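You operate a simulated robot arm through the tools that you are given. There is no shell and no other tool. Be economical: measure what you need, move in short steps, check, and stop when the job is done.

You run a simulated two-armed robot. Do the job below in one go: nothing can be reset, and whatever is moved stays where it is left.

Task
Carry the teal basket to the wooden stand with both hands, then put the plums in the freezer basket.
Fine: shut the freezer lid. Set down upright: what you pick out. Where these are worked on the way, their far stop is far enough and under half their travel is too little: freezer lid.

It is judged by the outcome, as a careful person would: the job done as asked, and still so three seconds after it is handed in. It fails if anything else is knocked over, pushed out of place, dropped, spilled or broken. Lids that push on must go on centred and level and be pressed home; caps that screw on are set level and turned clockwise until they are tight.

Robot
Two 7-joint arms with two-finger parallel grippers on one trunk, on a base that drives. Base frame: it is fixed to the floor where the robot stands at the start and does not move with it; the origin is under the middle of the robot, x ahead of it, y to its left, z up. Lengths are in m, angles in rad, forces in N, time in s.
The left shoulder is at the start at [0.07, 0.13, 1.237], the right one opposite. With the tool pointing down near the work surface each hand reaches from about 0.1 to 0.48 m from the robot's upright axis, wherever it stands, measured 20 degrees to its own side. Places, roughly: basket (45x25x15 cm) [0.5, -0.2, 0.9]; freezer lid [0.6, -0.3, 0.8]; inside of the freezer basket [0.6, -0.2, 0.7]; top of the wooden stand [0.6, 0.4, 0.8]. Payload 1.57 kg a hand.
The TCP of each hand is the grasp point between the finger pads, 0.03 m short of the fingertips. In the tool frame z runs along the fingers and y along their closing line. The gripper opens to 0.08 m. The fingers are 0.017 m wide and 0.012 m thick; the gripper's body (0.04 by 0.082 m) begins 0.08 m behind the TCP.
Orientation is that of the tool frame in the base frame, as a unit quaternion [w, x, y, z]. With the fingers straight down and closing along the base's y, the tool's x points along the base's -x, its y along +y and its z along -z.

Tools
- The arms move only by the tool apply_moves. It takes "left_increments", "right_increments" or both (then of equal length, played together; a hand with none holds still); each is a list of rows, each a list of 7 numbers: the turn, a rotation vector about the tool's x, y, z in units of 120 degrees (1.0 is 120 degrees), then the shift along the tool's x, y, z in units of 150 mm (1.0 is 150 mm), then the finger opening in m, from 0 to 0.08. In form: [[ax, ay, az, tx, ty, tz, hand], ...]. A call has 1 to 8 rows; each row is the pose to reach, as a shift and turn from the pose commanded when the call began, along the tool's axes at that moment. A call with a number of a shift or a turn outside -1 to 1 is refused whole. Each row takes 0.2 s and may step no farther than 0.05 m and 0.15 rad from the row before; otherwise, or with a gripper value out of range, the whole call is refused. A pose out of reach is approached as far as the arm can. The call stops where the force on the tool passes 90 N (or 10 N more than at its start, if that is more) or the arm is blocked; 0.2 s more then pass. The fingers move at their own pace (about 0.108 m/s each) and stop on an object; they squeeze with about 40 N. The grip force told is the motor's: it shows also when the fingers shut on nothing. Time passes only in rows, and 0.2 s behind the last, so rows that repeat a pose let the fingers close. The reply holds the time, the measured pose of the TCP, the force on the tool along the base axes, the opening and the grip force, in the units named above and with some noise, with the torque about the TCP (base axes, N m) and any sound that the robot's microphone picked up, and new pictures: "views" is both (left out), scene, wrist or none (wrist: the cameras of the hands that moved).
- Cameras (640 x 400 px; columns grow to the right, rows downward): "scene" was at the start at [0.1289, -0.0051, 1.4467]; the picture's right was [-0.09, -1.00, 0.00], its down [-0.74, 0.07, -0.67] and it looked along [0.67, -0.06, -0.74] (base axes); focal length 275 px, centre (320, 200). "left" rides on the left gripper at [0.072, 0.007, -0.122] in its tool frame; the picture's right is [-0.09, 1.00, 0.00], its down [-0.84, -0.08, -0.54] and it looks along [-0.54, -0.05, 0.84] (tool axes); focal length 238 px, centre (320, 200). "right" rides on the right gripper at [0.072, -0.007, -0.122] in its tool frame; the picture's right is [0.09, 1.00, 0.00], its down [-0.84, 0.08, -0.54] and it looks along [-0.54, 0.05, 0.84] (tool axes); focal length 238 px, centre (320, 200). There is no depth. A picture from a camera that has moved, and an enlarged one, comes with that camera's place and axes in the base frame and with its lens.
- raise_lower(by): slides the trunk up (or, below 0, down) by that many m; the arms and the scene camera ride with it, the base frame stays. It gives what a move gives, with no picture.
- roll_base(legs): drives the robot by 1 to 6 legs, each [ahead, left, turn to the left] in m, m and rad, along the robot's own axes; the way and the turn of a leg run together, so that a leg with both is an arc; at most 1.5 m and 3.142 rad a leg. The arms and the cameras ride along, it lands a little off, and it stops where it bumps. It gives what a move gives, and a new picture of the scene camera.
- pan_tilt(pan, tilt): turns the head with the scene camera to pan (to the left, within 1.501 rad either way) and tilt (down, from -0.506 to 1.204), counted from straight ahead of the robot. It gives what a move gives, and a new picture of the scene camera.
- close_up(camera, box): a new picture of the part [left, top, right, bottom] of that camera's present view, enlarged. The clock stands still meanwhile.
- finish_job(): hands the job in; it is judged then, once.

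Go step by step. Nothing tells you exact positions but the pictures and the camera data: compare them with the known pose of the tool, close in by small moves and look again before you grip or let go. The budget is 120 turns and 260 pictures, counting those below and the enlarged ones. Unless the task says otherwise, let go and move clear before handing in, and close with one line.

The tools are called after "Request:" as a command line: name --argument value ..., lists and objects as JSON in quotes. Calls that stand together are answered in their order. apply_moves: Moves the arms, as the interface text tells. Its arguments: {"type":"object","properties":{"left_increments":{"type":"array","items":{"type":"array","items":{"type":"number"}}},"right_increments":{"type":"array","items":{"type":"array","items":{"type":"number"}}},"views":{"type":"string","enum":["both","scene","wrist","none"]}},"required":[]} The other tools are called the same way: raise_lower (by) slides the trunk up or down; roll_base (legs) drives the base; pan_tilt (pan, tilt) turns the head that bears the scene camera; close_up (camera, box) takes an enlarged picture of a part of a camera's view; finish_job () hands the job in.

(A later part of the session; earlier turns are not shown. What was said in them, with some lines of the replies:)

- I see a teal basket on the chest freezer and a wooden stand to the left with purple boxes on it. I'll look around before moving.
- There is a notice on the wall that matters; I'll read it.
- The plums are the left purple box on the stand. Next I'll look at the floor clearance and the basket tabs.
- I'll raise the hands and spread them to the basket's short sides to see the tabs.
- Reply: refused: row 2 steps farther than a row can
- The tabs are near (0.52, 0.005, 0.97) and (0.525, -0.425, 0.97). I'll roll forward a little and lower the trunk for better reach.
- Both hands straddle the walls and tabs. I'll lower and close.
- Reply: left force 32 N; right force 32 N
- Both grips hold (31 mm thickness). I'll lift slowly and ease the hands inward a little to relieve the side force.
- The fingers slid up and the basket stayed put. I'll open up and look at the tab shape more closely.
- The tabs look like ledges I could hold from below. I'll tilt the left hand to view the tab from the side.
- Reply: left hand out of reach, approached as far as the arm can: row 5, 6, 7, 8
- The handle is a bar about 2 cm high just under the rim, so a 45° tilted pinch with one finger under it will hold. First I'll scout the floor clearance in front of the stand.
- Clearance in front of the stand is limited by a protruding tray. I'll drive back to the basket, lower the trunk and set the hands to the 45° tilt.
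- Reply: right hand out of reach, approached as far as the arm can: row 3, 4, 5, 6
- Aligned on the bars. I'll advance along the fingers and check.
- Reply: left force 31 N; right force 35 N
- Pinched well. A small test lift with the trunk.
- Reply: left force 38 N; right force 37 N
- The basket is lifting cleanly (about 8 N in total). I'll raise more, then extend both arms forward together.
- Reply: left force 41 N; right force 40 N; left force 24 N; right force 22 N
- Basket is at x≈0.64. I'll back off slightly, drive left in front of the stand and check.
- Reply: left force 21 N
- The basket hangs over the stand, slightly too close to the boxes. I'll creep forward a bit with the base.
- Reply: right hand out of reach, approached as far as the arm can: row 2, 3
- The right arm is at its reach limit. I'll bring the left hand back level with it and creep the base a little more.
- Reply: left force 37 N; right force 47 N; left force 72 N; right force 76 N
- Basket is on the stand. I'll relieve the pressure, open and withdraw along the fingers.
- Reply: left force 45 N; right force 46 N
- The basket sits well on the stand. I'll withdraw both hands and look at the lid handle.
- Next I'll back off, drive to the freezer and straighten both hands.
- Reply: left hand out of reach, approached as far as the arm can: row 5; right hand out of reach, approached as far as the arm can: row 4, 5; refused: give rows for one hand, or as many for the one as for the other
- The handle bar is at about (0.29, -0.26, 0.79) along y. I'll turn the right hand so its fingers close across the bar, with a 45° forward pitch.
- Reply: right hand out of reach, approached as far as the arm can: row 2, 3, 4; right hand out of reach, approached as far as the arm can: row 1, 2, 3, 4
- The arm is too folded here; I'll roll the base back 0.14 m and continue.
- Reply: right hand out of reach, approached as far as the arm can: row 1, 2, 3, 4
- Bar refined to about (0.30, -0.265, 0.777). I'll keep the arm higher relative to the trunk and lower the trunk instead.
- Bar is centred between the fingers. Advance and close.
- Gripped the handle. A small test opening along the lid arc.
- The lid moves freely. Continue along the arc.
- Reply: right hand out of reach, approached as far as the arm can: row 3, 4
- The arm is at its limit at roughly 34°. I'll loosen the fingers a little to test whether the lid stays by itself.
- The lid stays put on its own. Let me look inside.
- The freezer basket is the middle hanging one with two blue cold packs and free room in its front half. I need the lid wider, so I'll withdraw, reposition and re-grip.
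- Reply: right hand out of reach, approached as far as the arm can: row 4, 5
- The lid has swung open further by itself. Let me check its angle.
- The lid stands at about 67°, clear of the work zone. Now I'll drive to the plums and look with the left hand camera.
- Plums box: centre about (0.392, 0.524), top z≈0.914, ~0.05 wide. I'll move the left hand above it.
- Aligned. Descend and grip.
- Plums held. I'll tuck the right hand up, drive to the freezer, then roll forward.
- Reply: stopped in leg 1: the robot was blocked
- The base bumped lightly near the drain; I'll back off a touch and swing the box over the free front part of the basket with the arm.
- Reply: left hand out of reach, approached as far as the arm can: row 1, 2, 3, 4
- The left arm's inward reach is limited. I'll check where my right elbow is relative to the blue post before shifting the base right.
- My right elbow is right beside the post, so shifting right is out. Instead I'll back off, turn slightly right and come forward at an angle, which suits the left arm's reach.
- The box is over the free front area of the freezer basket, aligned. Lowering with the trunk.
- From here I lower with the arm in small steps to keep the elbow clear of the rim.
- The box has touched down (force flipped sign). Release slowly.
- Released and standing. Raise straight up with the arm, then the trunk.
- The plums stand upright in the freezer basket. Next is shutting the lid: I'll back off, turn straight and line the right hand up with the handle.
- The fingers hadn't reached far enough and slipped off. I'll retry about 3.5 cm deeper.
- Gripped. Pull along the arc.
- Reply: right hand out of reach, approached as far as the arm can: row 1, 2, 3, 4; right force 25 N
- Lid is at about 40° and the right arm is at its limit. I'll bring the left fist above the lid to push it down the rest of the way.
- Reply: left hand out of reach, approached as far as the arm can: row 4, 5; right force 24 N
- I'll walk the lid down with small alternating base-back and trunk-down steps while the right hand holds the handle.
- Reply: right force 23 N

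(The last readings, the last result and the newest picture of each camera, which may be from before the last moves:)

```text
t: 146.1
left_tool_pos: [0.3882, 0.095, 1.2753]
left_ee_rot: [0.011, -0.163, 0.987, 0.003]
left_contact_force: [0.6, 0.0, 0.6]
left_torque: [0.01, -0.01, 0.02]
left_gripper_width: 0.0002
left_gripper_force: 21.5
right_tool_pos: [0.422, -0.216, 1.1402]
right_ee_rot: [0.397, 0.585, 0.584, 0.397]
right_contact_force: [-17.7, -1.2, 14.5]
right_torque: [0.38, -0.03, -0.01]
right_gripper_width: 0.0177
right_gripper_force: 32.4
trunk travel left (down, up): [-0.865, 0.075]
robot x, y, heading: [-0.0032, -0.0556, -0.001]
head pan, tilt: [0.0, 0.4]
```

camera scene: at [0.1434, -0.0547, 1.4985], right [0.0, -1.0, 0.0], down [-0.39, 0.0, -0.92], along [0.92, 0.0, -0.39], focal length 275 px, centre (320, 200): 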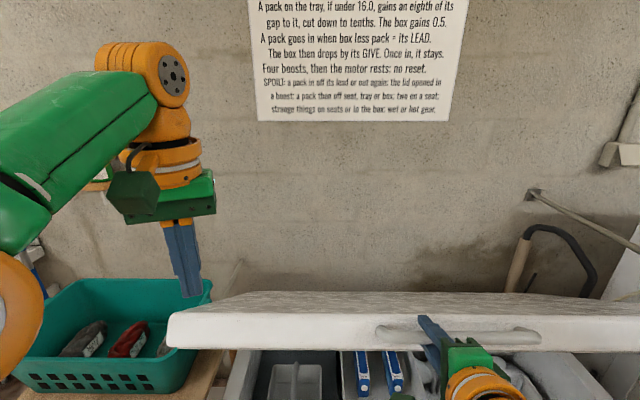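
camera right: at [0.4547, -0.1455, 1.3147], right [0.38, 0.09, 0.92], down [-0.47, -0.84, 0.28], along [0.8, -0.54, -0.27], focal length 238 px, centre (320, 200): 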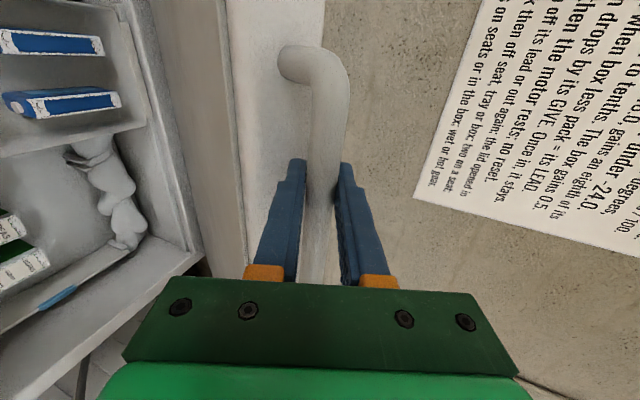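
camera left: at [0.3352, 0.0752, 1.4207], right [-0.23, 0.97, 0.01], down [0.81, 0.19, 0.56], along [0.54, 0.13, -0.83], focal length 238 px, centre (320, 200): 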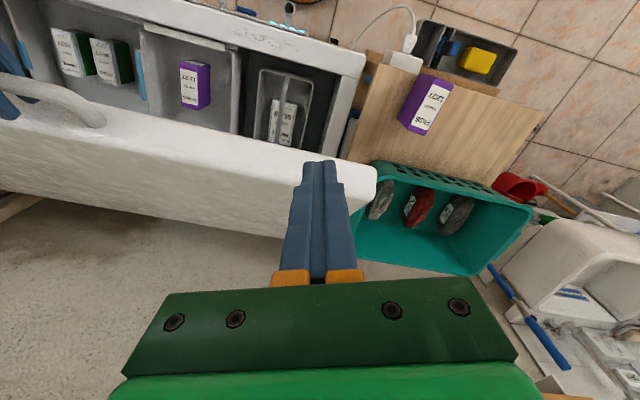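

Request:
roll_base --legs '[[-0.018, 0.0, 0.0]]'

Request:
raise_lower --by -0.027

Request:
roll_base --legs '[[-0.017, 0.0, 0.0]]'

Request:
raise_lower --by -0.028

Request:
roll_base --legs '[[-0.015, 0.0, 0.0]]'

Request:
raise_lower --by -0.028

```text
t: 146.9
left_tool_pos: [0.3852, 0.0944, 1.2702]
left_ee_rot: [0.004, -0.163, 0.987, 0.004]
left_contact_force: [0.1, -0.3, -0.2]
left_torque: [0.02, 0.0, -0.04]
left_gripper_width: 0.0003
left_gripper_force: 20.9
right_tool_pos: [0.4168, -0.217, 1.1324]
right_ee_rot: [0.394, 0.587, 0.588, 0.393]
right_contact_force: [1.4, -0.2, -2.0]
right_torque: [0.17, 0.21, -0.31]
right_gripper_width: 0.0178
right_gripper_force: 31.7
trunk travel left (down, up): [-0.865, 0.075]
robot x, y, heading: [-0.0226, -0.0581, -0.003]
head pan, tilt: [0.0, 0.4]
camera scene: at [0.124, -0.0545, 1.4746], right [0.0, -1.0, 0.0], down [-0.39, 0.0, -0.92], along [0.92, 0.0, -0.39], focal length 275 px, centre (320, 200)
```

scene: 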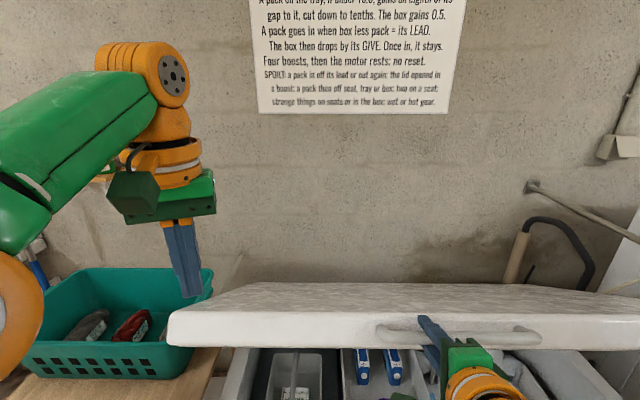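

```text
t: 147.6
left_tool_pos: [0.3679, 0.0969, 1.2498]
left_ee_rot: [0.011, -0.163, 0.986, 0.004]
left_contact_force: [0.3, 0.3, -0.7]
left_torque: [0.02, 0.03, -0.01]
left_gripper_width: 0.0
left_gripper_force: 21.0
right_tool_pos: [0.4024, -0.2179, 1.1124]
right_ee_rot: [0.397, 0.585, 0.585, 0.397]
right_contact_force: [-20.0, -1.7, 14.3]
right_torque: [0.39, -0.01, -0.06]
right_gripper_width: 0.0177
right_gripper_force: 31.8
trunk travel left (down, up): [-0.838, 0.102]
robot x, y, heading: [-0.0218, -0.0537, -0.006]
head pan, tilt: [0.0, 0.4]
```

```text
t: 148.4
left_tool_pos: [0.3649, 0.0956, 1.2435]
left_ee_rot: [0.005, -0.164, 0.986, 0.004]
left_contact_force: [-1.0, -0.8, 0.5]
left_torque: [-0.02, 0.0, 0.0]
left_gripper_width: 0.0
left_gripper_force: 21.3
right_tool_pos: [0.3975, -0.2163, 1.1073]
right_ee_rot: [0.394, 0.587, 0.588, 0.392]
right_contact_force: [-1.4, 0.1, 2.2]
right_torque: [0.32, 0.22, -0.16]
right_gripper_width: 0.0176
right_gripper_force: 32.5
trunk travel left (down, up): [-0.838, 0.102]
robot x, y, heading: [-0.0376, -0.0542, 0.001]
head pan, tilt: [0.0, 0.4]
camera scene: at [0.1046, -0.0542, 1.4478], right [0.0, -1.0, 0.0], down [-0.39, 0.0, -0.92], along [0.92, 0.0, -0.39], focal length 275 px, centre (320, 200)
```

scene: 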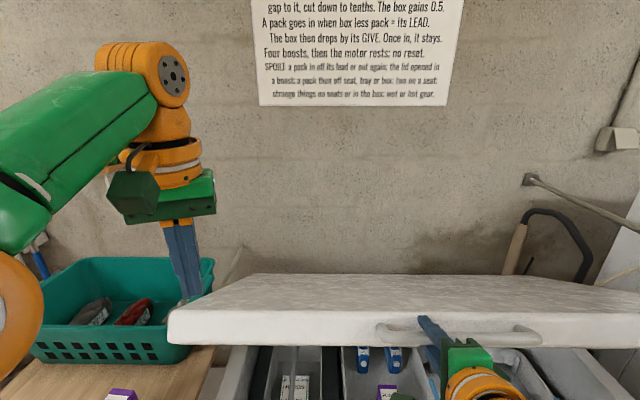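

```text
t: 149.1
left_tool_pos: [0.35, 0.0953, 1.2212]
left_ee_rot: [0.012, -0.164, 0.986, 0.003]
left_contact_force: [0.0, 0.4, 0.1]
left_torque: [0.01, 0.0, -0.01]
left_gripper_width: 0.0
left_gripper_force: 21.0
right_tool_pos: [0.3841, -0.2163, 1.0855]
right_ee_rot: [0.398, 0.585, 0.585, 0.397]
right_contact_force: [-23.2, -1.4, 15.3]
right_torque: [0.42, -0.01, -0.11]
right_gripper_width: 0.0179
right_gripper_force: 32.5
trunk travel left (down, up): [-0.81, 0.13]
robot x, y, heading: [-0.0363, -0.0537, 0.002]
head pan, tilt: [0.0, 0.4]
```

```text
t: 149.9
left_tool_pos: [0.3477, 0.0959, 1.2169]
left_ee_rot: [0.007, -0.163, 0.987, 0.005]
left_contact_force: [0.4, -0.2, 0.8]
left_torque: [-0.01, 0.0, -0.01]
left_gripper_width: 0.0
left_gripper_force: 21.2
right_tool_pos: [0.382, -0.2166, 1.0787]
right_ee_rot: [0.393, 0.588, 0.588, 0.392]
right_contact_force: [-4.5, 0.2, 2.0]
right_torque: [0.36, 0.21, -0.21]
right_gripper_width: 0.0178
right_gripper_force: 32.4
trunk travel left (down, up): [-0.81, 0.13]
robot x, y, heading: [-0.0527, -0.0559, -0.003]
head pan, tilt: [0.0, 0.4]
camera scene: at [0.0869, -0.0541, 1.4201], right [0.0, -1.0, 0.0], down [-0.39, 0.0, -0.92], along [0.92, 0.0, -0.39], focal length 275 px, centre (320, 200)
```

scene: 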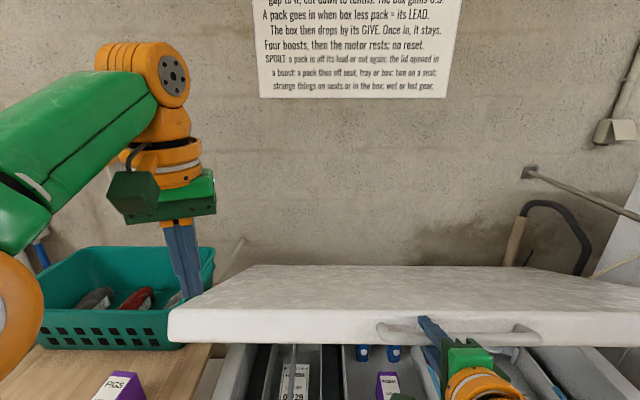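

```text
t: 150.6
left_tool_pos: [0.3388, 0.0959, 1.1935]
left_ee_rot: [0.011, -0.163, 0.987, 0.004]
left_contact_force: [1.1, 0.4, -1.2]
left_torque: [-0.03, 0.08, -0.04]
left_gripper_width: 0.0
left_gripper_force: 21.0
right_tool_pos: [0.3703, -0.2161, 1.0546]
right_ee_rot: [0.397, 0.586, 0.586, 0.395]
right_contact_force: [-39.1, -6.2, 19.1]
right_torque: [0.64, 1.0, 0.31]
right_gripper_width: 0.0176
right_gripper_force: 31.0
trunk travel left (down, up): [-0.782, 0.158]
robot x, y, heading: [-0.0516, -0.0571, 0.001]
head pan, tilt: [0.0, 0.4]
```

Request:
roll_base --legs '[[-0.022, 0.0, 0.0]]'

Request:
raise_lower --by -0.03

Request:
roll_base --legs '[[-0.015, 0.0, 0.0]]'

Request:
raise_lower --by -0.03

Request:
roll_base --legs '[[-0.012, 0.0, 0.0]]'

Request:
raise_lower --by -0.03

```text
t: 151.4
left_tool_pos: [0.3347, 0.0965, 1.1848]
left_ee_rot: [0.002, -0.165, 0.986, 0.005]
left_contact_force: [-0.1, 0.5, 0.2]
left_torque: [-0.04, 0.0, -0.01]
left_gripper_width: 0.0
left_gripper_force: 21.3
right_tool_pos: [0.3677, -0.2157, 1.047]
right_ee_rot: [0.391, 0.588, 0.591, 0.39]
right_contact_force: [9.7, 0.9, -5.1]
right_torque: [0.16, 0.15, -0.17]
right_gripper_width: 0.0179
right_gripper_force: 32.6
trunk travel left (down, up): [-0.782, 0.158]
robot x, y, heading: [-0.0696, -0.0562, -0.003]
head pan, tilt: [0.0, 0.4]
camera scene: at [0.0751, -0.0539, 1.3909], right [0.0, -1.0, 0.0], down [-0.39, 0.0, -0.92], along [0.92, 0.0, -0.39], focal length 275 px, centre (320, 200)
```

scene: 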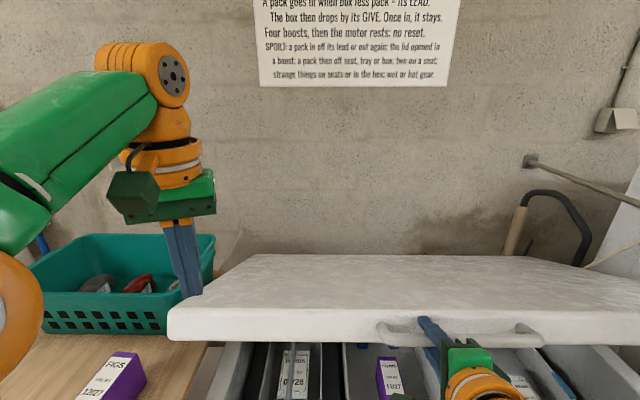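

```text
t: 152.2
left_tool_pos: [0.3207, 0.0957, 1.1608]
left_ee_rot: [0.009, -0.164, 0.986, 0.004]
left_contact_force: [0.8, 0.0, 0.2]
left_torque: [-0.03, 0.02, -0.01]
left_gripper_width: 0.0002
left_gripper_force: 21.3
right_tool_pos: [0.355, -0.2157, 1.0227]
right_ee_rot: [0.395, 0.586, 0.588, 0.393]
right_contact_force: [-13.7, -0.3, 5.3]
right_torque: [0.2, 0.08, -0.04]
right_gripper_width: 0.0177
right_gripper_force: 33.3
trunk travel left (down, up): [-0.752, 0.188]
robot x, y, heading: [-0.0785, -0.0544, 0.002]
head pan, tilt: [0.0, 0.4]
```

```text
t: 152.9
left_tool_pos: [0.3195, 0.0967, 1.1561]
left_ee_rot: [0.001, -0.164, 0.986, 0.006]
left_contact_force: [0.2, 0.1, 0.0]
left_torque: [0.02, -0.01, -0.01]
left_gripper_width: 0.0003
left_gripper_force: 21.0
right_tool_pos: [0.3529, -0.2164, 1.0161]
right_ee_rot: [0.39, 0.589, 0.591, 0.389]
right_contact_force: [9.7, 1.5, -6.0]
right_torque: [0.16, 0.14, -0.16]
right_gripper_width: 0.0175
right_gripper_force: 32.5
trunk travel left (down, up): [-0.752, 0.188]
robot x, y, heading: [-0.0904, -0.055, -0.001]
head pan, tilt: [0.0, 0.4]
camera scene: at [0.0601, -0.0538, 1.361], right [0.0, -1.0, 0.0], down [-0.39, 0.0, -0.92], along [0.92, 0.0, -0.39], focal length 275 px, centre (320, 200)
```

scene: 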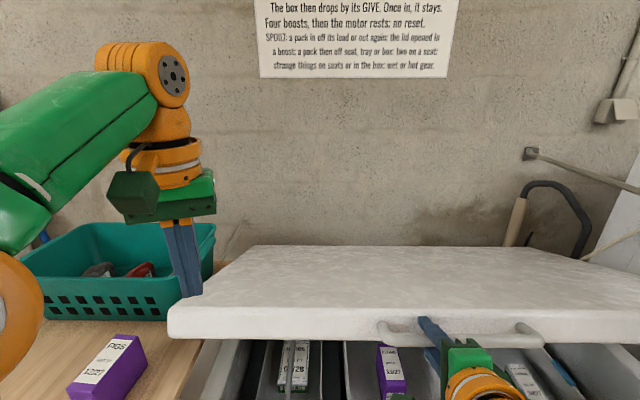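

```text
t: 153.7
left_tool_pos: [0.3081, 0.0975, 1.1307]
left_ee_rot: [0.008, -0.164, 0.986, 0.003]
left_contact_force: [-0.2, -0.5, 0.3]
left_torque: [-0.04, -0.01, -0.02]
left_gripper_width: 0.0001
left_gripper_force: 21.4
right_tool_pos: [0.3402, -0.2149, 0.9913]
right_ee_rot: [0.394, 0.586, 0.589, 0.394]
right_contact_force: [-13.4, 0.3, 3.8]
right_torque: [0.22, 0.07, -0.07]
right_gripper_width: 0.0177
right_gripper_force: 32.1
trunk travel left (down, up): [-0.722, 0.218]
robot x, y, heading: [-0.0921, -0.0532, 0.004]
head pan, tilt: [0.0, 0.4]
```

```text
t: 154.4
left_tool_pos: [0.3067, 0.0967, 1.1267]
left_ee_rot: [0.002, -0.164, 0.986, 0.005]
left_contact_force: [0.3, 0.3, 0.4]
left_torque: [0.02, -0.01, 0.02]
left_gripper_width: 0.0002
left_gripper_force: 21.2
right_tool_pos: [0.3385, -0.215, 0.9869]
right_ee_rot: [0.39, 0.589, 0.591, 0.389]
right_contact_force: [9.0, 0.8, -5.0]
right_torque: [0.21, 0.09, -0.06]
right_gripper_width: 0.0179
right_gripper_force: 32.7
trunk travel left (down, up): [-0.722, 0.218]
robot x, y, heading: [-0.1028, -0.0553, 0.007]
head pan, tilt: [0.0, 0.4]
camera scene: at [0.0471, -0.0537, 1.3311], right [0.0, -1.0, 0.0], down [-0.39, 0.0, -0.92], along [0.92, 0.0, -0.39], focal length 275 px, centre (320, 200)
```

scene: 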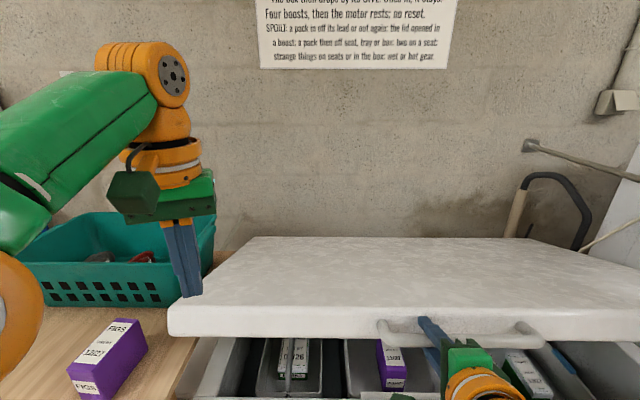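

```text
t: 155.2
left_tool_pos: [0.2961, 0.097, 1.1005]
left_ee_rot: [0.007, -0.164, 0.986, 0.004]
left_contact_force: [0.1, -0.3, 0.3]
left_torque: [0.02, 0.01, -0.02]
left_gripper_width: 0.0002
left_gripper_force: 21.2
right_tool_pos: [0.3295, -0.2153, 0.9607]
right_ee_rot: [0.392, 0.587, 0.589, 0.392]
right_contact_force: [-12.9, 0.1, 3.1]
right_torque: [0.21, 0.12, -0.07]
right_gripper_width: 0.0175
right_gripper_force: 32.6
trunk travel left (down, up): [-0.692, 0.248]
robot x, y, heading: [-0.1007, -0.0543, 0.001]
head pan, tilt: [0.0, 0.4]
```

Request:
roll_base --legs '[[-0.011, 0.0, 0.0]]'

Request:
raise_lower --by -0.03

Request:
roll_base --legs '[[-0.009, 0.0, 0.0]]'

Request:
raise_lower --by -0.03

Request:
roll_base --legs '[[-0.007, 0.0, 0.0]]'

Request:
raise_lower --by -0.03

Request:
close_up --camera "right" --box '[0, 0, 640, 400]'

```text
t: 155.9
left_tool_pos: [0.2963, 0.0962, 1.0959]
left_ee_rot: [0.003, -0.165, 0.986, 0.005]
left_contact_force: [-0.8, -0.6, 0.8]
left_torque: [0.04, -0.01, 0.01]
left_gripper_width: 0.0
left_gripper_force: 21.6
right_tool_pos: [0.3284, -0.2145, 0.9577]
right_ee_rot: [0.39, 0.589, 0.591, 0.39]
right_contact_force: [9.3, 1.7, -5.5]
right_torque: [0.3, -0.03, 0.0]
right_gripper_width: 0.0176
right_gripper_force: 32.5
trunk travel left (down, up): [-0.692, 0.248]
robot x, y, heading: [-0.1135, -0.058, 0.001]
head pan, tilt: [0.0, 0.4]
camera scene: at [0.0361, -0.0536, 1.3011], right [0.0, -1.0, 0.0], down [-0.39, 0.0, -0.92], along [0.92, 0.0, -0.39], focal length 275 px, centre (320, 200)
```

scene: 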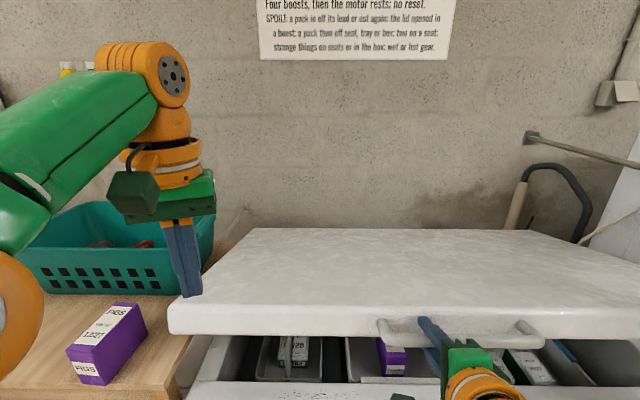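

```text
t: 156.7
left_tool_pos: [0.2879, 0.0963, 1.0702]
left_ee_rot: [0.007, -0.164, 0.986, 0.004]
left_contact_force: [0.8, 0.1, -0.5]
left_torque: [-0.02, -0.02, 0.01]
left_gripper_width: 0.0002
left_gripper_force: 21.9
right_tool_pos: [0.3203, -0.2143, 0.9298]
right_ee_rot: [0.392, 0.588, 0.589, 0.392]
right_contact_force: [-10.4, -0.1, 1.1]
right_torque: [0.2, 0.13, -0.09]
right_gripper_width: 0.0178
right_gripper_force: 32.3
trunk travel left (down, up): [-0.662, 0.278]
robot x, y, heading: [-0.112, -0.0569, -0.0]
head pan, tilt: [0.0, 0.4]
```

```text
t: 157.4
left_tool_pos: [0.2865, 0.0973, 1.0654]
left_ee_rot: [0.003, -0.165, 0.986, 0.004]
left_contact_force: [0.5, 0.7, 0.0]
left_torque: [0.03, -0.03, 0.04]
left_gripper_width: 0.0
left_gripper_force: 21.3
right_tool_pos: [0.3187, -0.215, 0.9273]
right_ee_rot: [0.39, 0.589, 0.59, 0.39]
right_contact_force: [11.9, 0.9, -2.8]
right_torque: [0.24, -0.02, -0.02]
right_gripper_width: 0.0176
right_gripper_force: 32.5
trunk travel left (down, up): [-0.662, 0.278]
robot x, y, heading: [-0.1239, -0.0585, 0.003]
head pan, tilt: [0.0, 0.4]
camera scene: at [0.0268, -0.0536, 1.2711], right [0.0, -1.0, 0.0], down [-0.39, 0.0, -0.92], along [0.92, 0.0, -0.39], focal length 275 px, centre (320, 200)
```

scene: 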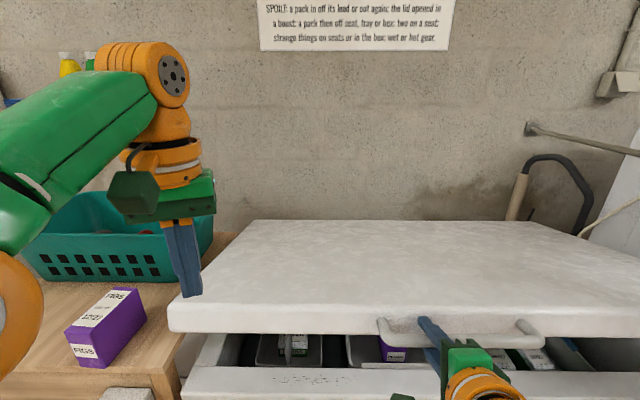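

```text
t: 158.2
left_tool_pos: [0.2782, 0.0971, 1.0397]
left_ee_rot: [0.006, -0.165, 0.986, 0.004]
left_contact_force: [0.0, -0.1, 0.7]
left_torque: [0.0, -0.03, 0.0]
left_gripper_width: 0.0002
left_gripper_force: 21.9
right_tool_pos: [0.3135, -0.2145, 0.8983]
right_ee_rot: [0.392, 0.587, 0.59, 0.391]
right_contact_force: [-8.2, 0.3, 0.4]
right_torque: [0.22, 0.13, -0.09]
right_gripper_width: 0.0175
right_gripper_force: 32.7
trunk travel left (down, up): [-0.632, 0.308]
robot x, y, heading: [-0.1201, -0.054, 0.002]
head pan, tilt: [0.0, 0.4]
```

```text
t: 158.9
left_tool_pos: [0.2792, 0.0957, 1.036]
left_ee_rot: [0.003, -0.165, 0.986, 0.005]
left_contact_force: [-0.9, -0.5, 0.0]
left_torque: [0.01, -0.02, 0.02]
left_gripper_width: 0.0004
left_gripper_force: 21.2
right_tool_pos: [0.3117, -0.2153, 0.8958]
right_ee_rot: [0.39, 0.589, 0.592, 0.389]
right_contact_force: [10.0, 1.5, -3.1]
right_torque: [0.32, -0.11, 0.12]
right_gripper_width: 0.0177
right_gripper_force: 32.4
trunk travel left (down, up): [-0.632, 0.308]
robot x, y, heading: [-0.129, -0.0565, 0.001]
head pan, tilt: [0.0, 0.4]
camera scene: at [0.019, -0.0536, 1.2412], right [0.0, -1.0, 0.0], down [-0.39, 0.0, -0.92], along [0.92, 0.0, -0.39], focal length 275 px, centre (320, 200)
```

scene: 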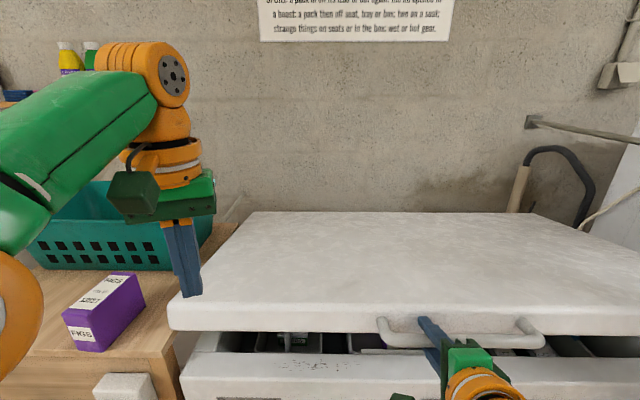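

```text
t: 159.6
left_tool_pos: [0.273, 0.0973, 1.0098]
left_ee_rot: [0.006, -0.166, 0.986, 0.005]
left_contact_force: [-0.4, -0.1, -0.7]
left_torque: [-0.01, -0.02, -0.01]
left_gripper_width: 0.0
left_gripper_force: 21.3
right_tool_pos: [0.3063, -0.215, 0.8687]
right_ee_rot: [0.392, 0.589, 0.589, 0.391]
right_contact_force: [-6.9, 1.6, -1.2]
right_torque: [0.18, 0.12, -0.06]
right_gripper_width: 0.0178
right_gripper_force: 32.4
trunk travel left (down, up): [-0.602, 0.338]
robot x, y, heading: [-0.1311, -0.0567, -0.001]
head pan, tilt: [0.0, 0.4]
```

```text
1.00 times, centred on (320, 200) of right (not enlarged: the box is as wide or as high as the picture)
camera zoom: at [0.1921, -0.1426, 0.9094], right [0.39, 0.1, 0.92], down [-0.47, -0.84, 0.28], along [0.8, -0.54, -0.28], focal length 238 px, centre (320, 200)
```

zoom: 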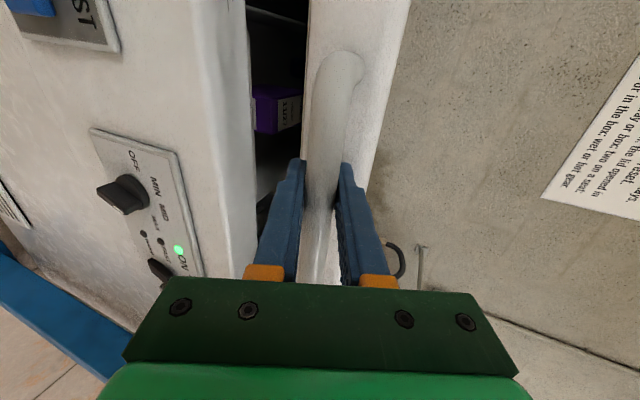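

Request:
roll_base --legs '[[-0.007, 0.0, 0.0]]'

Request:
raise_lower --by -0.03

Request:
roll_base --legs '[[-0.005, 0.0, 0.0]]'

Request:
raise_lower --by -0.02

Request:
raise_lower --by -0.012

Request:
close_up --camera "right" --box '[0, 0, 640, 400]'

```text
t: 160.4
left_tool_pos: [0.2735, 0.0979, 1.0064]
left_ee_rot: [0.001, -0.166, 0.986, 0.005]
left_contact_force: [-0.7, -0.6, 0.2]
left_torque: [0.01, 0.0, 0.0]
left_gripper_width: 0.0
left_gripper_force: 21.0
right_tool_pos: [0.3066, -0.2145, 0.8657]
right_ee_rot: [0.389, 0.589, 0.592, 0.389]
right_contact_force: [13.6, 1.1, -2.8]
right_torque: [0.28, -0.08, 0.13]
right_gripper_width: 0.0178
right_gripper_force: 33.0
trunk travel left (down, up): [-0.602, 0.338]
robot x, y, heading: [-0.1353, -0.0532, 0.007]
head pan, tilt: [0.0, 0.4]
camera scene: at [0.0133, -0.0536, 1.211], right [0.0, -1.0, 0.0], down [-0.39, 0.0, -0.92], along [0.92, 0.0, -0.39], focal length 275 px, centre (320, 200)
```

scene: 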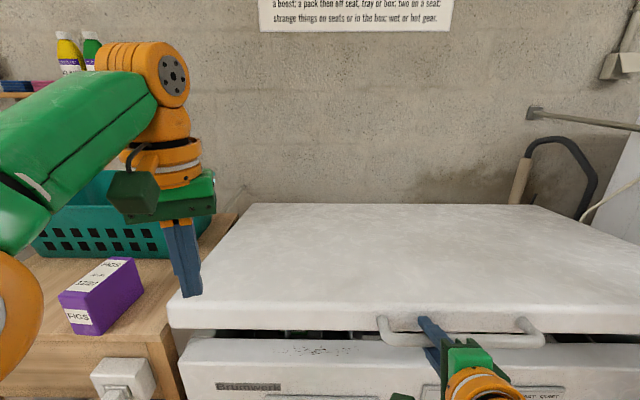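

```text
t: 161.1
left_tool_pos: [0.2674, 0.0972, 0.979]
left_ee_rot: [0.005, -0.165, 0.986, 0.004]
left_contact_force: [0.8, -0.4, 0.1]
left_torque: [-0.01, -0.01, 0.01]
left_gripper_width: 0.0
left_gripper_force: 21.3
right_tool_pos: [0.2993, -0.2138, 0.8379]
right_ee_rot: [0.391, 0.589, 0.59, 0.391]
right_contact_force: [-0.6, 1.0, -2.4]
right_torque: [0.16, 0.07, -0.03]
right_gripper_width: 0.0178
right_gripper_force: 32.6
trunk travel left (down, up): [-0.572, 0.368]
robot x, y, heading: [-0.1378, -0.0596, 0.004]
head pan, tilt: [0.0, 0.4]
```

```text
t: 161.8
left_tool_pos: [0.2663, 0.0976, 0.976]
left_ee_rot: [0.002, -0.166, 0.986, 0.005]
left_contact_force: [0.2, -0.5, 0.1]
left_torque: [0.0, 0.01, 0.0]
left_gripper_width: 0.0
left_gripper_force: 21.5
right_tool_pos: [0.3007, -0.2154, 0.8369]
right_ee_rot: [0.39, 0.589, 0.59, 0.39]
right_contact_force: [14.4, 1.1, -1.9]
right_torque: [0.29, -0.06, 0.18]
right_gripper_width: 0.0177
right_gripper_force: 32.3
trunk travel left (down, up): [-0.572, 0.368]
robot x, y, heading: [-0.1397, -0.0571, 0.004]
head pan, tilt: [0.0, 0.4]
camera scene: at [0.0085, -0.0536, 1.181], right [0.0, -1.0, 0.0], down [-0.39, 0.0, -0.92], along [0.92, 0.0, -0.39], focal length 275 px, centre (320, 200)
```

scene: 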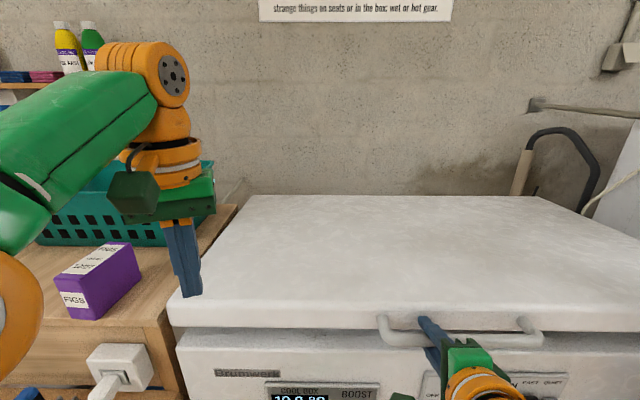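

```text
t: 162.5
left_tool_pos: [0.2643, 0.0969, 0.9579]
left_ee_rot: [0.003, -0.165, 0.986, 0.005]
left_contact_force: [0.7, 0.4, -0.1]
left_torque: [-0.03, -0.01, -0.03]
left_gripper_width: 0.0001
left_gripper_force: 21.0
right_tool_pos: [0.298, -0.2149, 0.8171]
right_ee_rot: [0.39, 0.589, 0.591, 0.39]
right_contact_force: [6.2, 0.2, -3.3]
right_torque: [0.08, 0.05, -0.26]
right_gripper_width: 0.0178
right_gripper_force: 33.1
trunk travel left (down, up): [-0.552, 0.388]
robot x, y, heading: [-0.1377, -0.0579, 0.005]
head pan, tilt: [0.0, 0.4]
```

```text
t: 163.1
left_tool_pos: [0.2643, 0.0966, 0.9455]
left_ee_rot: [0.005, -0.166, 0.986, 0.005]
left_contact_force: [0.9, -0.4, 0.6]
left_torque: [-0.01, 0.03, -0.04]
left_gripper_width: 0.0001
left_gripper_force: 21.0
right_tool_pos: [0.2982, -0.2151, 0.8064]
right_ee_rot: [0.391, 0.588, 0.59, 0.391]
right_contact_force: [4.0, 1.2, -2.6]
right_torque: [0.1, 0.02, -0.22]
right_gripper_width: 0.0175
right_gripper_force: 32.6
trunk travel left (down, up): [-0.54, 0.4]
robot x, y, heading: [-0.1434, -0.0556, 0.008]
head pan, tilt: [0.0, 0.4]
```

```text
1.00 times, centred on (320, 200) of right (not enlarged: the box is as wide or as high as the picture)
camera zoom: at [0.1837, -0.1426, 0.8465], right [0.39, 0.09, 0.92], down [-0.47, -0.84, 0.28], along [0.79, -0.54, -0.28], focal length 238 px, centre (320, 200)
```

zoom: 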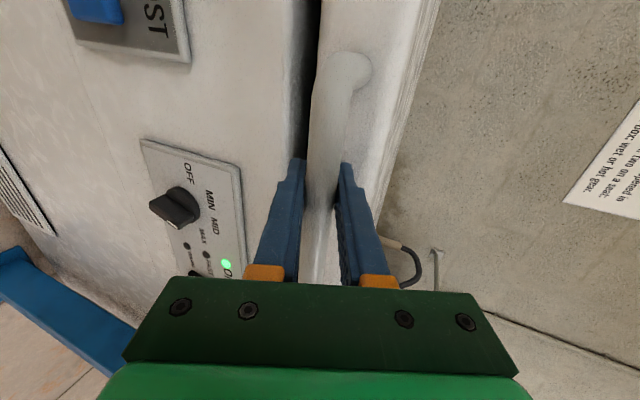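

Request:
raise_lower --by -0.012

Request:
raise_lower --by -0.008

Request:
close_up --camera "right" --box '[0, 0, 640, 400]'

```text
t: 163.7
left_tool_pos: [0.2637, 0.0982, 0.9346]
left_ee_rot: [0.005, -0.166, 0.986, 0.004]
left_contact_force: [-0.3, -0.2, 1.0]
left_torque: [0.01, 0.01, 0.02]
left_gripper_width: 0.0
left_gripper_force: 21.2
right_tool_pos: [0.2967, -0.214, 0.794]
right_ee_rot: [0.391, 0.589, 0.59, 0.39]
right_contact_force: [-0.3, 0.2, -2.1]
right_torque: [0.18, 0.01, -0.05]
right_gripper_width: 0.0177
right_gripper_force: 32.6
trunk travel left (down, up): [-0.528, 0.412]
robot x, y, heading: [-0.142, -0.0592, 0.006]
head pan, tilt: [0.0, 0.4]
```

```text
t: 164.3
left_tool_pos: [0.2605, 0.0979, 0.9274]
left_ee_rot: [0.006, -0.167, 0.986, 0.005]
left_contact_force: [-0.7, -0.5, 0.1]
left_torque: [0.0, 0.0, -0.01]
left_gripper_width: 0.0
left_gripper_force: 21.7
right_tool_pos: [0.2963, -0.2148, 0.7932]
right_ee_rot: [0.397, 0.585, 0.586, 0.396]
right_contact_force: [19.8, -6.4, 43.0]
right_torque: [0.57, 0.22, 0.82]
right_gripper_width: 0.0177
right_gripper_force: 32.6
trunk travel left (down, up): [-0.52, 0.42]
robot x, y, heading: [-0.1423, -0.0555, 0.003]
head pan, tilt: [0.0, 0.4]
```

```text
1.00 times, centred on (320, 200) of right (not enlarged: the box is as wide or as high as the picture)
camera zoom: at [0.1824, -0.1423, 0.8315], right [0.37, 0.09, 0.92], down [-0.47, -0.84, 0.27], along [0.8, -0.54, -0.26], focal length 238 px, centre (320, 200)
```

zoom: 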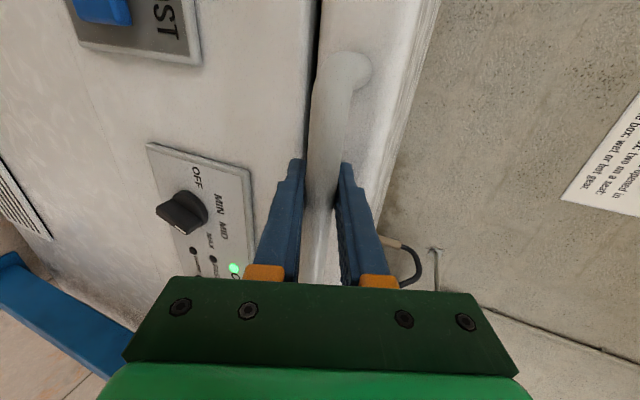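

The lid is firmly shut (43 N reaction). Relieve, open the fingers and withdraw.

Request:
raise_lower --by 0.006

Request:
apply_moves --right_increments '[[0, 0, 0, 0, 0, 0, 0.03], [0, 0, 0, 0, 0, 0, 0.035], [0, 0, 0, 0, 0, -0.2, 0.035], [0, 0, 0, 0, 0, -0.45, 0.035], [0, 0, 0, 0, 0, -0.6, 0.035]]' --views "wrist"

```text
t: 164.8
left_tool_pos: [0.2627, 0.0985, 0.9324]
left_ee_rot: [0.005, -0.166, 0.986, 0.004]
left_contact_force: [-0.4, 0.2, -1.1]
left_torque: [0.01, 0.0, -0.03]
left_gripper_width: 0.0
left_gripper_force: 21.0
right_tool_pos: [0.2952, -0.2154, 0.7927]
right_ee_rot: [0.393, 0.588, 0.59, 0.391]
right_contact_force: [13.1, -2.5, 22.3]
right_torque: [0.09, 0.25, -0.37]
right_gripper_width: 0.0179
right_gripper_force: 32.9
trunk travel left (down, up): [-0.526, 0.414]
robot x, y, heading: [-0.1395, -0.0565, 0.007]
head pan, tilt: [0.0, 0.4]
```

```text
t: 166.0
left_tool_pos: [0.2623, 0.0988, 0.9318]
left_ee_rot: [0.004, -0.166, 0.986, 0.004]
left_contact_force: [-0.5, 0.5, -0.3]
left_torque: [-0.01, -0.03, -0.01]
left_gripper_width: 0.0
left_gripper_force: 21.4
right_tool_pos: [0.2862, -0.1929, 0.8487]
right_ee_rot: [0.391, 0.587, 0.591, 0.391]
right_contact_force: [0.3, 0.0, -0.2]
right_torque: [0.0, 0.0, -0.01]
right_gripper_width: 0.0351
right_gripper_force: 0.1
right hand out of reach, approached as far as the arm can: row 3, 4, 5
trunk travel left (down, up): [-0.526, 0.414]
robot x, y, heading: [-0.1403, -0.0567, 0.003]
head pan, tilt: [0.0, 0.4]
camera right: at [0.1728, -0.1197, 0.8895], right [0.39, 0.1, 0.92], down [-0.47, -0.84, 0.28], along [0.8, -0.54, -0.28], focal length 238 px, centre (320, 200)
```

right: 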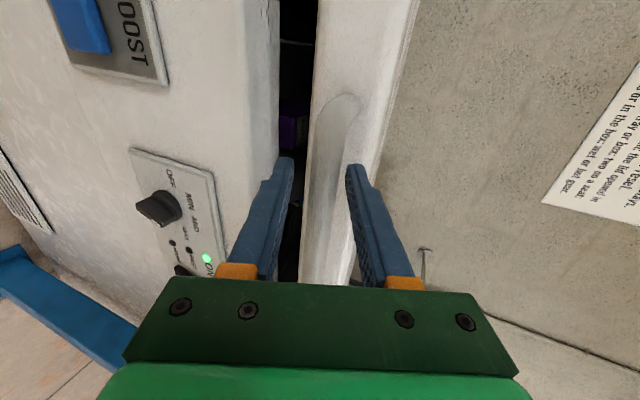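

The retreat was out of the arm's reach and it lifted the lid slightly. I'll push it shut again with the trunk, then retreat with the base.

Request:
raise_lower --by -0.035

Request:
raise_lower --by -0.015

Request:
close_up --camera "right" --box '[0, 0, 640, 400]'

```text
t: 166.8
left_tool_pos: [0.2625, 0.097, 0.8973]
left_ee_rot: [0.005, -0.166, 0.986, 0.004]
left_contact_force: [-0.8, -0.7, 0.5]
left_torque: [0.0, 0.01, 0.04]
left_gripper_width: 0.0001
left_gripper_force: 21.3
right_tool_pos: [0.287, -0.1932, 0.8139]
right_ee_rot: [0.392, 0.588, 0.59, 0.391]
right_contact_force: [-0.7, 0.7, -1.7]
right_torque: [-0.01, 0.0, 0.0]
right_gripper_width: 0.037
right_gripper_force: 0.6
trunk travel left (down, up): [-0.491, 0.449]
robot x, y, heading: [-0.1416, -0.0541, 0.006]
head pan, tilt: [0.0, 0.4]
```

```text
t: 167.4
left_tool_pos: [0.2616, 0.0977, 0.8826]
left_ee_rot: [0.005, -0.166, 0.986, 0.005]
left_contact_force: [-0.3, -0.6, 0.4]
left_torque: [-0.01, -0.03, -0.01]
left_gripper_width: 0.0
left_gripper_force: 21.4
right_tool_pos: [0.2869, -0.1937, 0.798]
right_ee_rot: [0.392, 0.587, 0.59, 0.392]
right_contact_force: [0.1, 0.0, 1.2]
right_torque: [0.05, -0.03, 0.0]
right_gripper_width: 0.0351
right_gripper_force: 0.1
trunk travel left (down, up): [-0.476, 0.464]
robot x, y, heading: [-0.1432, -0.0583, 0.005]
head pan, tilt: [0.0, 0.4]
```

```text
1.00 times, centred on (320, 200) of right (not enlarged: the box is as wide or as high as the picture)
camera zoom: at [0.1728, -0.1208, 0.8391], right [0.39, 0.09, 0.92], down [-0.47, -0.84, 0.28], along [0.8, -0.54, -0.28], focal length 238 px, centre (320, 200)
```

zoom: 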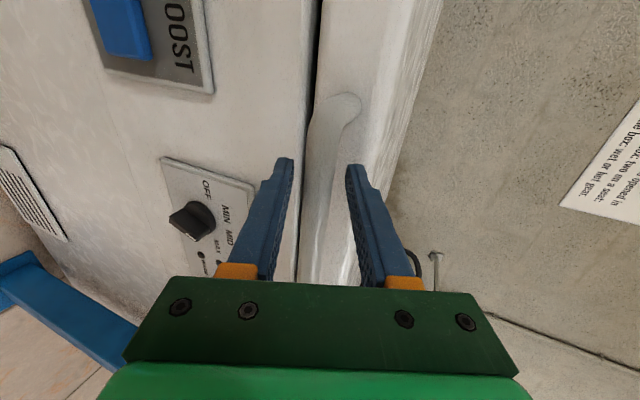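

Request:
raise_lower --by -0.01

Request:
raise_lower --by -0.006

```text
t: 168.0
left_tool_pos: [0.2627, 0.0966, 0.8736]
left_ee_rot: [0.004, -0.165, 0.986, 0.004]
left_contact_force: [0.6, -0.5, 0.3]
left_torque: [-0.01, -0.01, -0.06]
left_gripper_width: 0.0001
left_gripper_force: 20.7
right_tool_pos: [0.2869, -0.1933, 0.789]
right_ee_rot: [0.391, 0.588, 0.59, 0.391]
right_contact_force: [-0.1, 0.1, -0.6]
right_torque: [-0.02, 0.03, -0.01]
right_gripper_width: 0.0351
right_gripper_force: 0.1
trunk travel left (down, up): [-0.466, 0.474]
robot x, y, heading: [-0.1391, -0.0586, 0.005]
head pan, tilt: [0.0, 0.4]
```

```text
t: 168.6
left_tool_pos: [0.2604, 0.0974, 0.8667]
left_ee_rot: [0.005, -0.166, 0.986, 0.004]
left_contact_force: [-0.5, 0.9, -0.5]
left_torque: [0.0, 0.04, -0.01]
left_gripper_width: 0.0
left_gripper_force: 21.8
right_tool_pos: [0.2852, -0.1937, 0.7833]
right_ee_rot: [0.392, 0.588, 0.589, 0.393]
right_contact_force: [1.0, -0.2, 9.3]
right_torque: [0.09, -0.1, 0.01]
right_gripper_width: 0.0432
right_gripper_force: 4.5
trunk travel left (down, up): [-0.46, 0.48]
robot x, y, heading: [-0.144, -0.0567, 0.007]
head pan, tilt: [0.0, 0.4]
```

The lid is seated. Now retreat with the base.

Request:
raise_lower --by 0.004

Request:
roll_base --legs '[[-0.14, 0.0, 0.0]]'

Request:
pan_tilt --pan 0.0 --tilt 0.5

Request:
close_up --camera "right" --box '[0, 0, 640, 400]'

```text
t: 169.1
left_tool_pos: [0.2638, 0.0974, 0.8706]
left_ee_rot: [0.005, -0.166, 0.986, 0.004]
left_contact_force: [-0.2, 0.0, -0.8]
left_torque: [0.02, 0.02, 0.0]
left_gripper_width: 0.0
left_gripper_force: 21.1
right_tool_pos: [0.2861, -0.1924, 0.7873]
right_ee_rot: [0.391, 0.589, 0.59, 0.391]
right_contact_force: [1.2, 0.1, 3.3]
right_torque: [-0.01, 0.01, -0.05]
right_gripper_width: 0.0383
right_gripper_force: 1.8
trunk travel left (down, up): [-0.464, 0.476]
robot x, y, heading: [-0.1414, -0.0589, 0.004]
head pan, tilt: [0.0, 0.4]
```

```text
t: 170.4
left_tool_pos: [0.1246, 0.0957, 0.8702]
left_ee_rot: [0.005, -0.164, 0.986, 0.004]
left_contact_force: [0.4, 0.0, 1.3]
left_torque: [-0.03, -0.03, 0.03]
left_gripper_width: 0.0
left_gripper_force: 21.1
right_tool_pos: [0.1462, -0.1958, 0.7861]
right_ee_rot: [0.393, 0.589, 0.589, 0.39]
right_contact_force: [-1.1, -0.6, 0.1]
right_torque: [0.0, 0.02, -0.01]
right_gripper_width: 0.0349
right_gripper_force: 0.0
trunk travel left (down, up): [-0.464, 0.476]
robot x, y, heading: [-0.2798, -0.0581, 0.003]
head pan, tilt: [0.0, 0.4]
camera scene: at [-0.1365, -0.0545, 1.0738], right [0.0, -1.0, 0.0], down [-0.39, 0.0, -0.92], along [0.92, 0.0, -0.39], focal length 275 px, centre (320, 200)
```

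scene: 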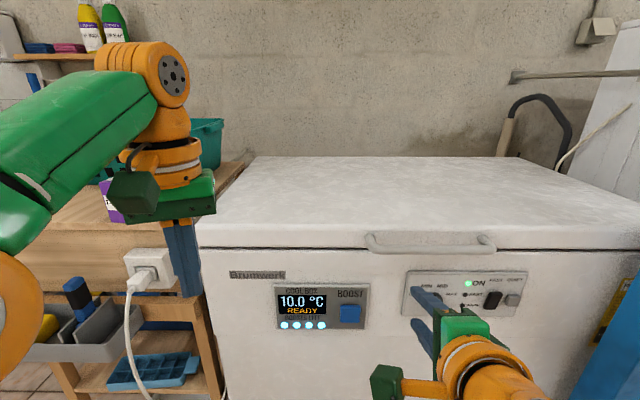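

```text
t: 171.1
left_tool_pos: [0.1247, 0.0958, 0.8714]
left_ee_rot: [0.005, -0.164, 0.986, 0.005]
left_contact_force: [0.5, 0.1, -1.0]
left_torque: [0.04, -0.02, 0.01]
left_gripper_width: 0.0
left_gripper_force: 21.3
right_tool_pos: [0.1473, -0.1953, 0.7869]
right_ee_rot: [0.392, 0.589, 0.589, 0.391]
right_contact_force: [0.5, 0.4, -0.7]
right_torque: [-0.03, 0.01, -0.02]
right_gripper_width: 0.0347
right_gripper_force: 0.0
trunk travel left (down, up): [-0.464, 0.476]
robot x, y, heading: [-0.275, -0.0555, 0.002]
head pan, tilt: [0.0, 0.499]
camera scene: at [-0.1382, -0.0546, 1.0648], right [0.0, -1.0, 0.0], down [-0.48, 0.0, -0.88], along [0.88, 0.0, -0.48], focal length 275 px, centre (320, 200)
```

scene: 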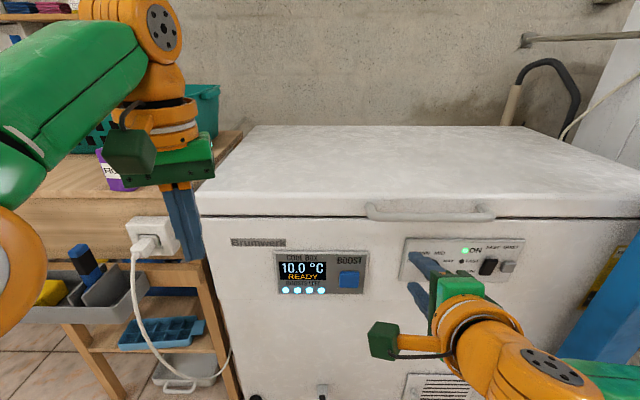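

```text
1.00 times, centred on (320, 200) of right (not enlarged: the box is as wide or as high as the picture)
camera zoom: at [0.0337, -0.1223, 0.827], right [0.39, 0.09, 0.92], down [-0.47, -0.84, 0.28], along [0.79, -0.54, -0.28], focal length 238 px, centre (320, 200)
```

zoom: 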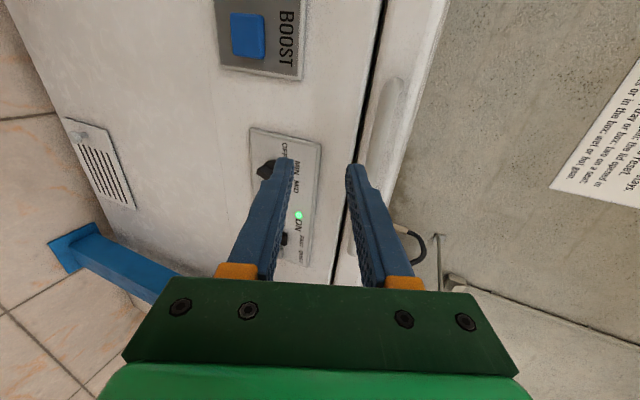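

The lid is shut and staying shut. One last look at the stand, plus a little time to confirm nothing moves.

Request:
raise_lower --by 0.3

Request:
pan_tilt --pan 0.5 --tilt 0.6

Request:
pan_tilt --pan -0.15 --tilt 0.6

```text
t: 174.1
left_tool_pos: [0.1244, 0.0955, 1.171]
left_ee_rot: [0.004, -0.164, 0.986, 0.005]
left_contact_force: [-0.3, 0.3, -0.8]
left_torque: [-0.02, 0.06, 0.01]
left_gripper_width: 0.0
left_gripper_force: 21.1
right_tool_pos: [0.1473, -0.195, 1.0864]
right_ee_rot: [0.392, 0.589, 0.589, 0.391]
right_contact_force: [0.2, 0.5, 0.3]
right_torque: [-0.02, -0.02, 0.02]
right_gripper_width: 0.035
right_gripper_force: 0.0
trunk travel left (down, up): [-0.764, 0.176]
robot x, y, heading: [-0.2794, -0.0546, 0.006]
head pan, tilt: [0.0, 0.499]
```

```text
t: 175.0
left_tool_pos: [0.1242, 0.0958, 1.1698]
left_ee_rot: [0.005, -0.164, 0.986, 0.005]
left_contact_force: [-0.1, -0.2, -0.8]
left_torque: [-0.01, -0.03, -0.02]
left_gripper_width: 0.0
left_gripper_force: 21.3
right_tool_pos: [0.1471, -0.1951, 1.0874]
right_ee_rot: [0.392, 0.589, 0.589, 0.39]
right_contact_force: [-0.1, 0.8, 0.0]
right_torque: [-0.03, -0.02, 0.0]
right_gripper_width: 0.0354
right_gripper_force: 0.0
trunk travel left (down, up): [-0.764, 0.176]
robot x, y, heading: [-0.2814, -0.055, 0.001]
head pan, tilt: [0.499, 0.6]
camera scene: at [-0.1515, -0.0124, 1.3556], right [0.48, -0.88, 0.0], down [-0.5, -0.27, -0.83], along [0.72, 0.4, -0.56], focal length 275 px, centre (320, 200)
```

scene: 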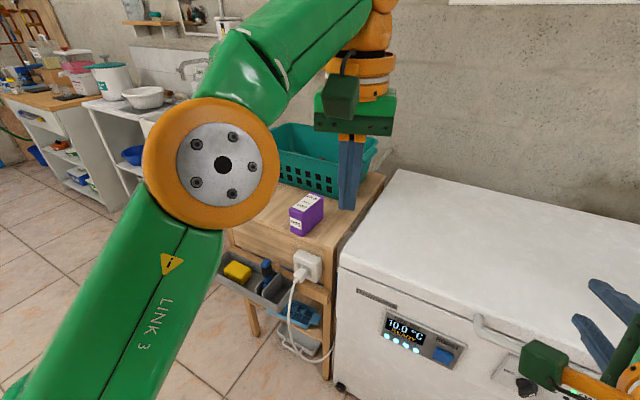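

```text
t: 176.1
left_tool_pos: [0.1244, 0.0955, 1.1698]
left_ee_rot: [0.004, -0.165, 0.986, 0.005]
left_contact_force: [-0.3, 0.9, -0.3]
left_torque: [0.01, -0.03, -0.01]
left_gripper_width: 0.0
left_gripper_force: 21.4
right_tool_pos: [0.1471, -0.196, 1.087]
right_ee_rot: [0.393, 0.589, 0.588, 0.391]
right_contact_force: [0.0, -0.4, 0.3]
right_torque: [-0.02, -0.03, 0.01]
right_gripper_width: 0.0348
right_gripper_force: 0.0
trunk travel left (down, up): [-0.764, 0.176]
robot x, y, heading: [-0.2781, -0.0589, -0.001]
head pan, tilt: [-0.15, 0.6]
camera scene: at [-0.1417, -0.0676, 1.3556], right [-0.15, -0.99, 0.0], down [-0.56, 0.08, -0.82], along [0.82, -0.12, -0.57], focal length 275 px, centre (320, 200)
```

scene: 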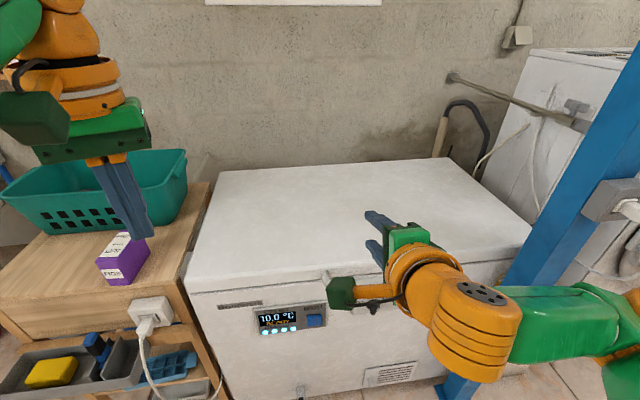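

The basket is on the stand, the figs are untouched, the plums are upright in the freezer basket, and the lid is shut. I'm handing in.

Request:
finish_job

```text
The job is handed in.
```

The teal basket is on the wooden stand, the plums stand upright in the freezer basket, the freezer lid is shut, and the job is handed in.
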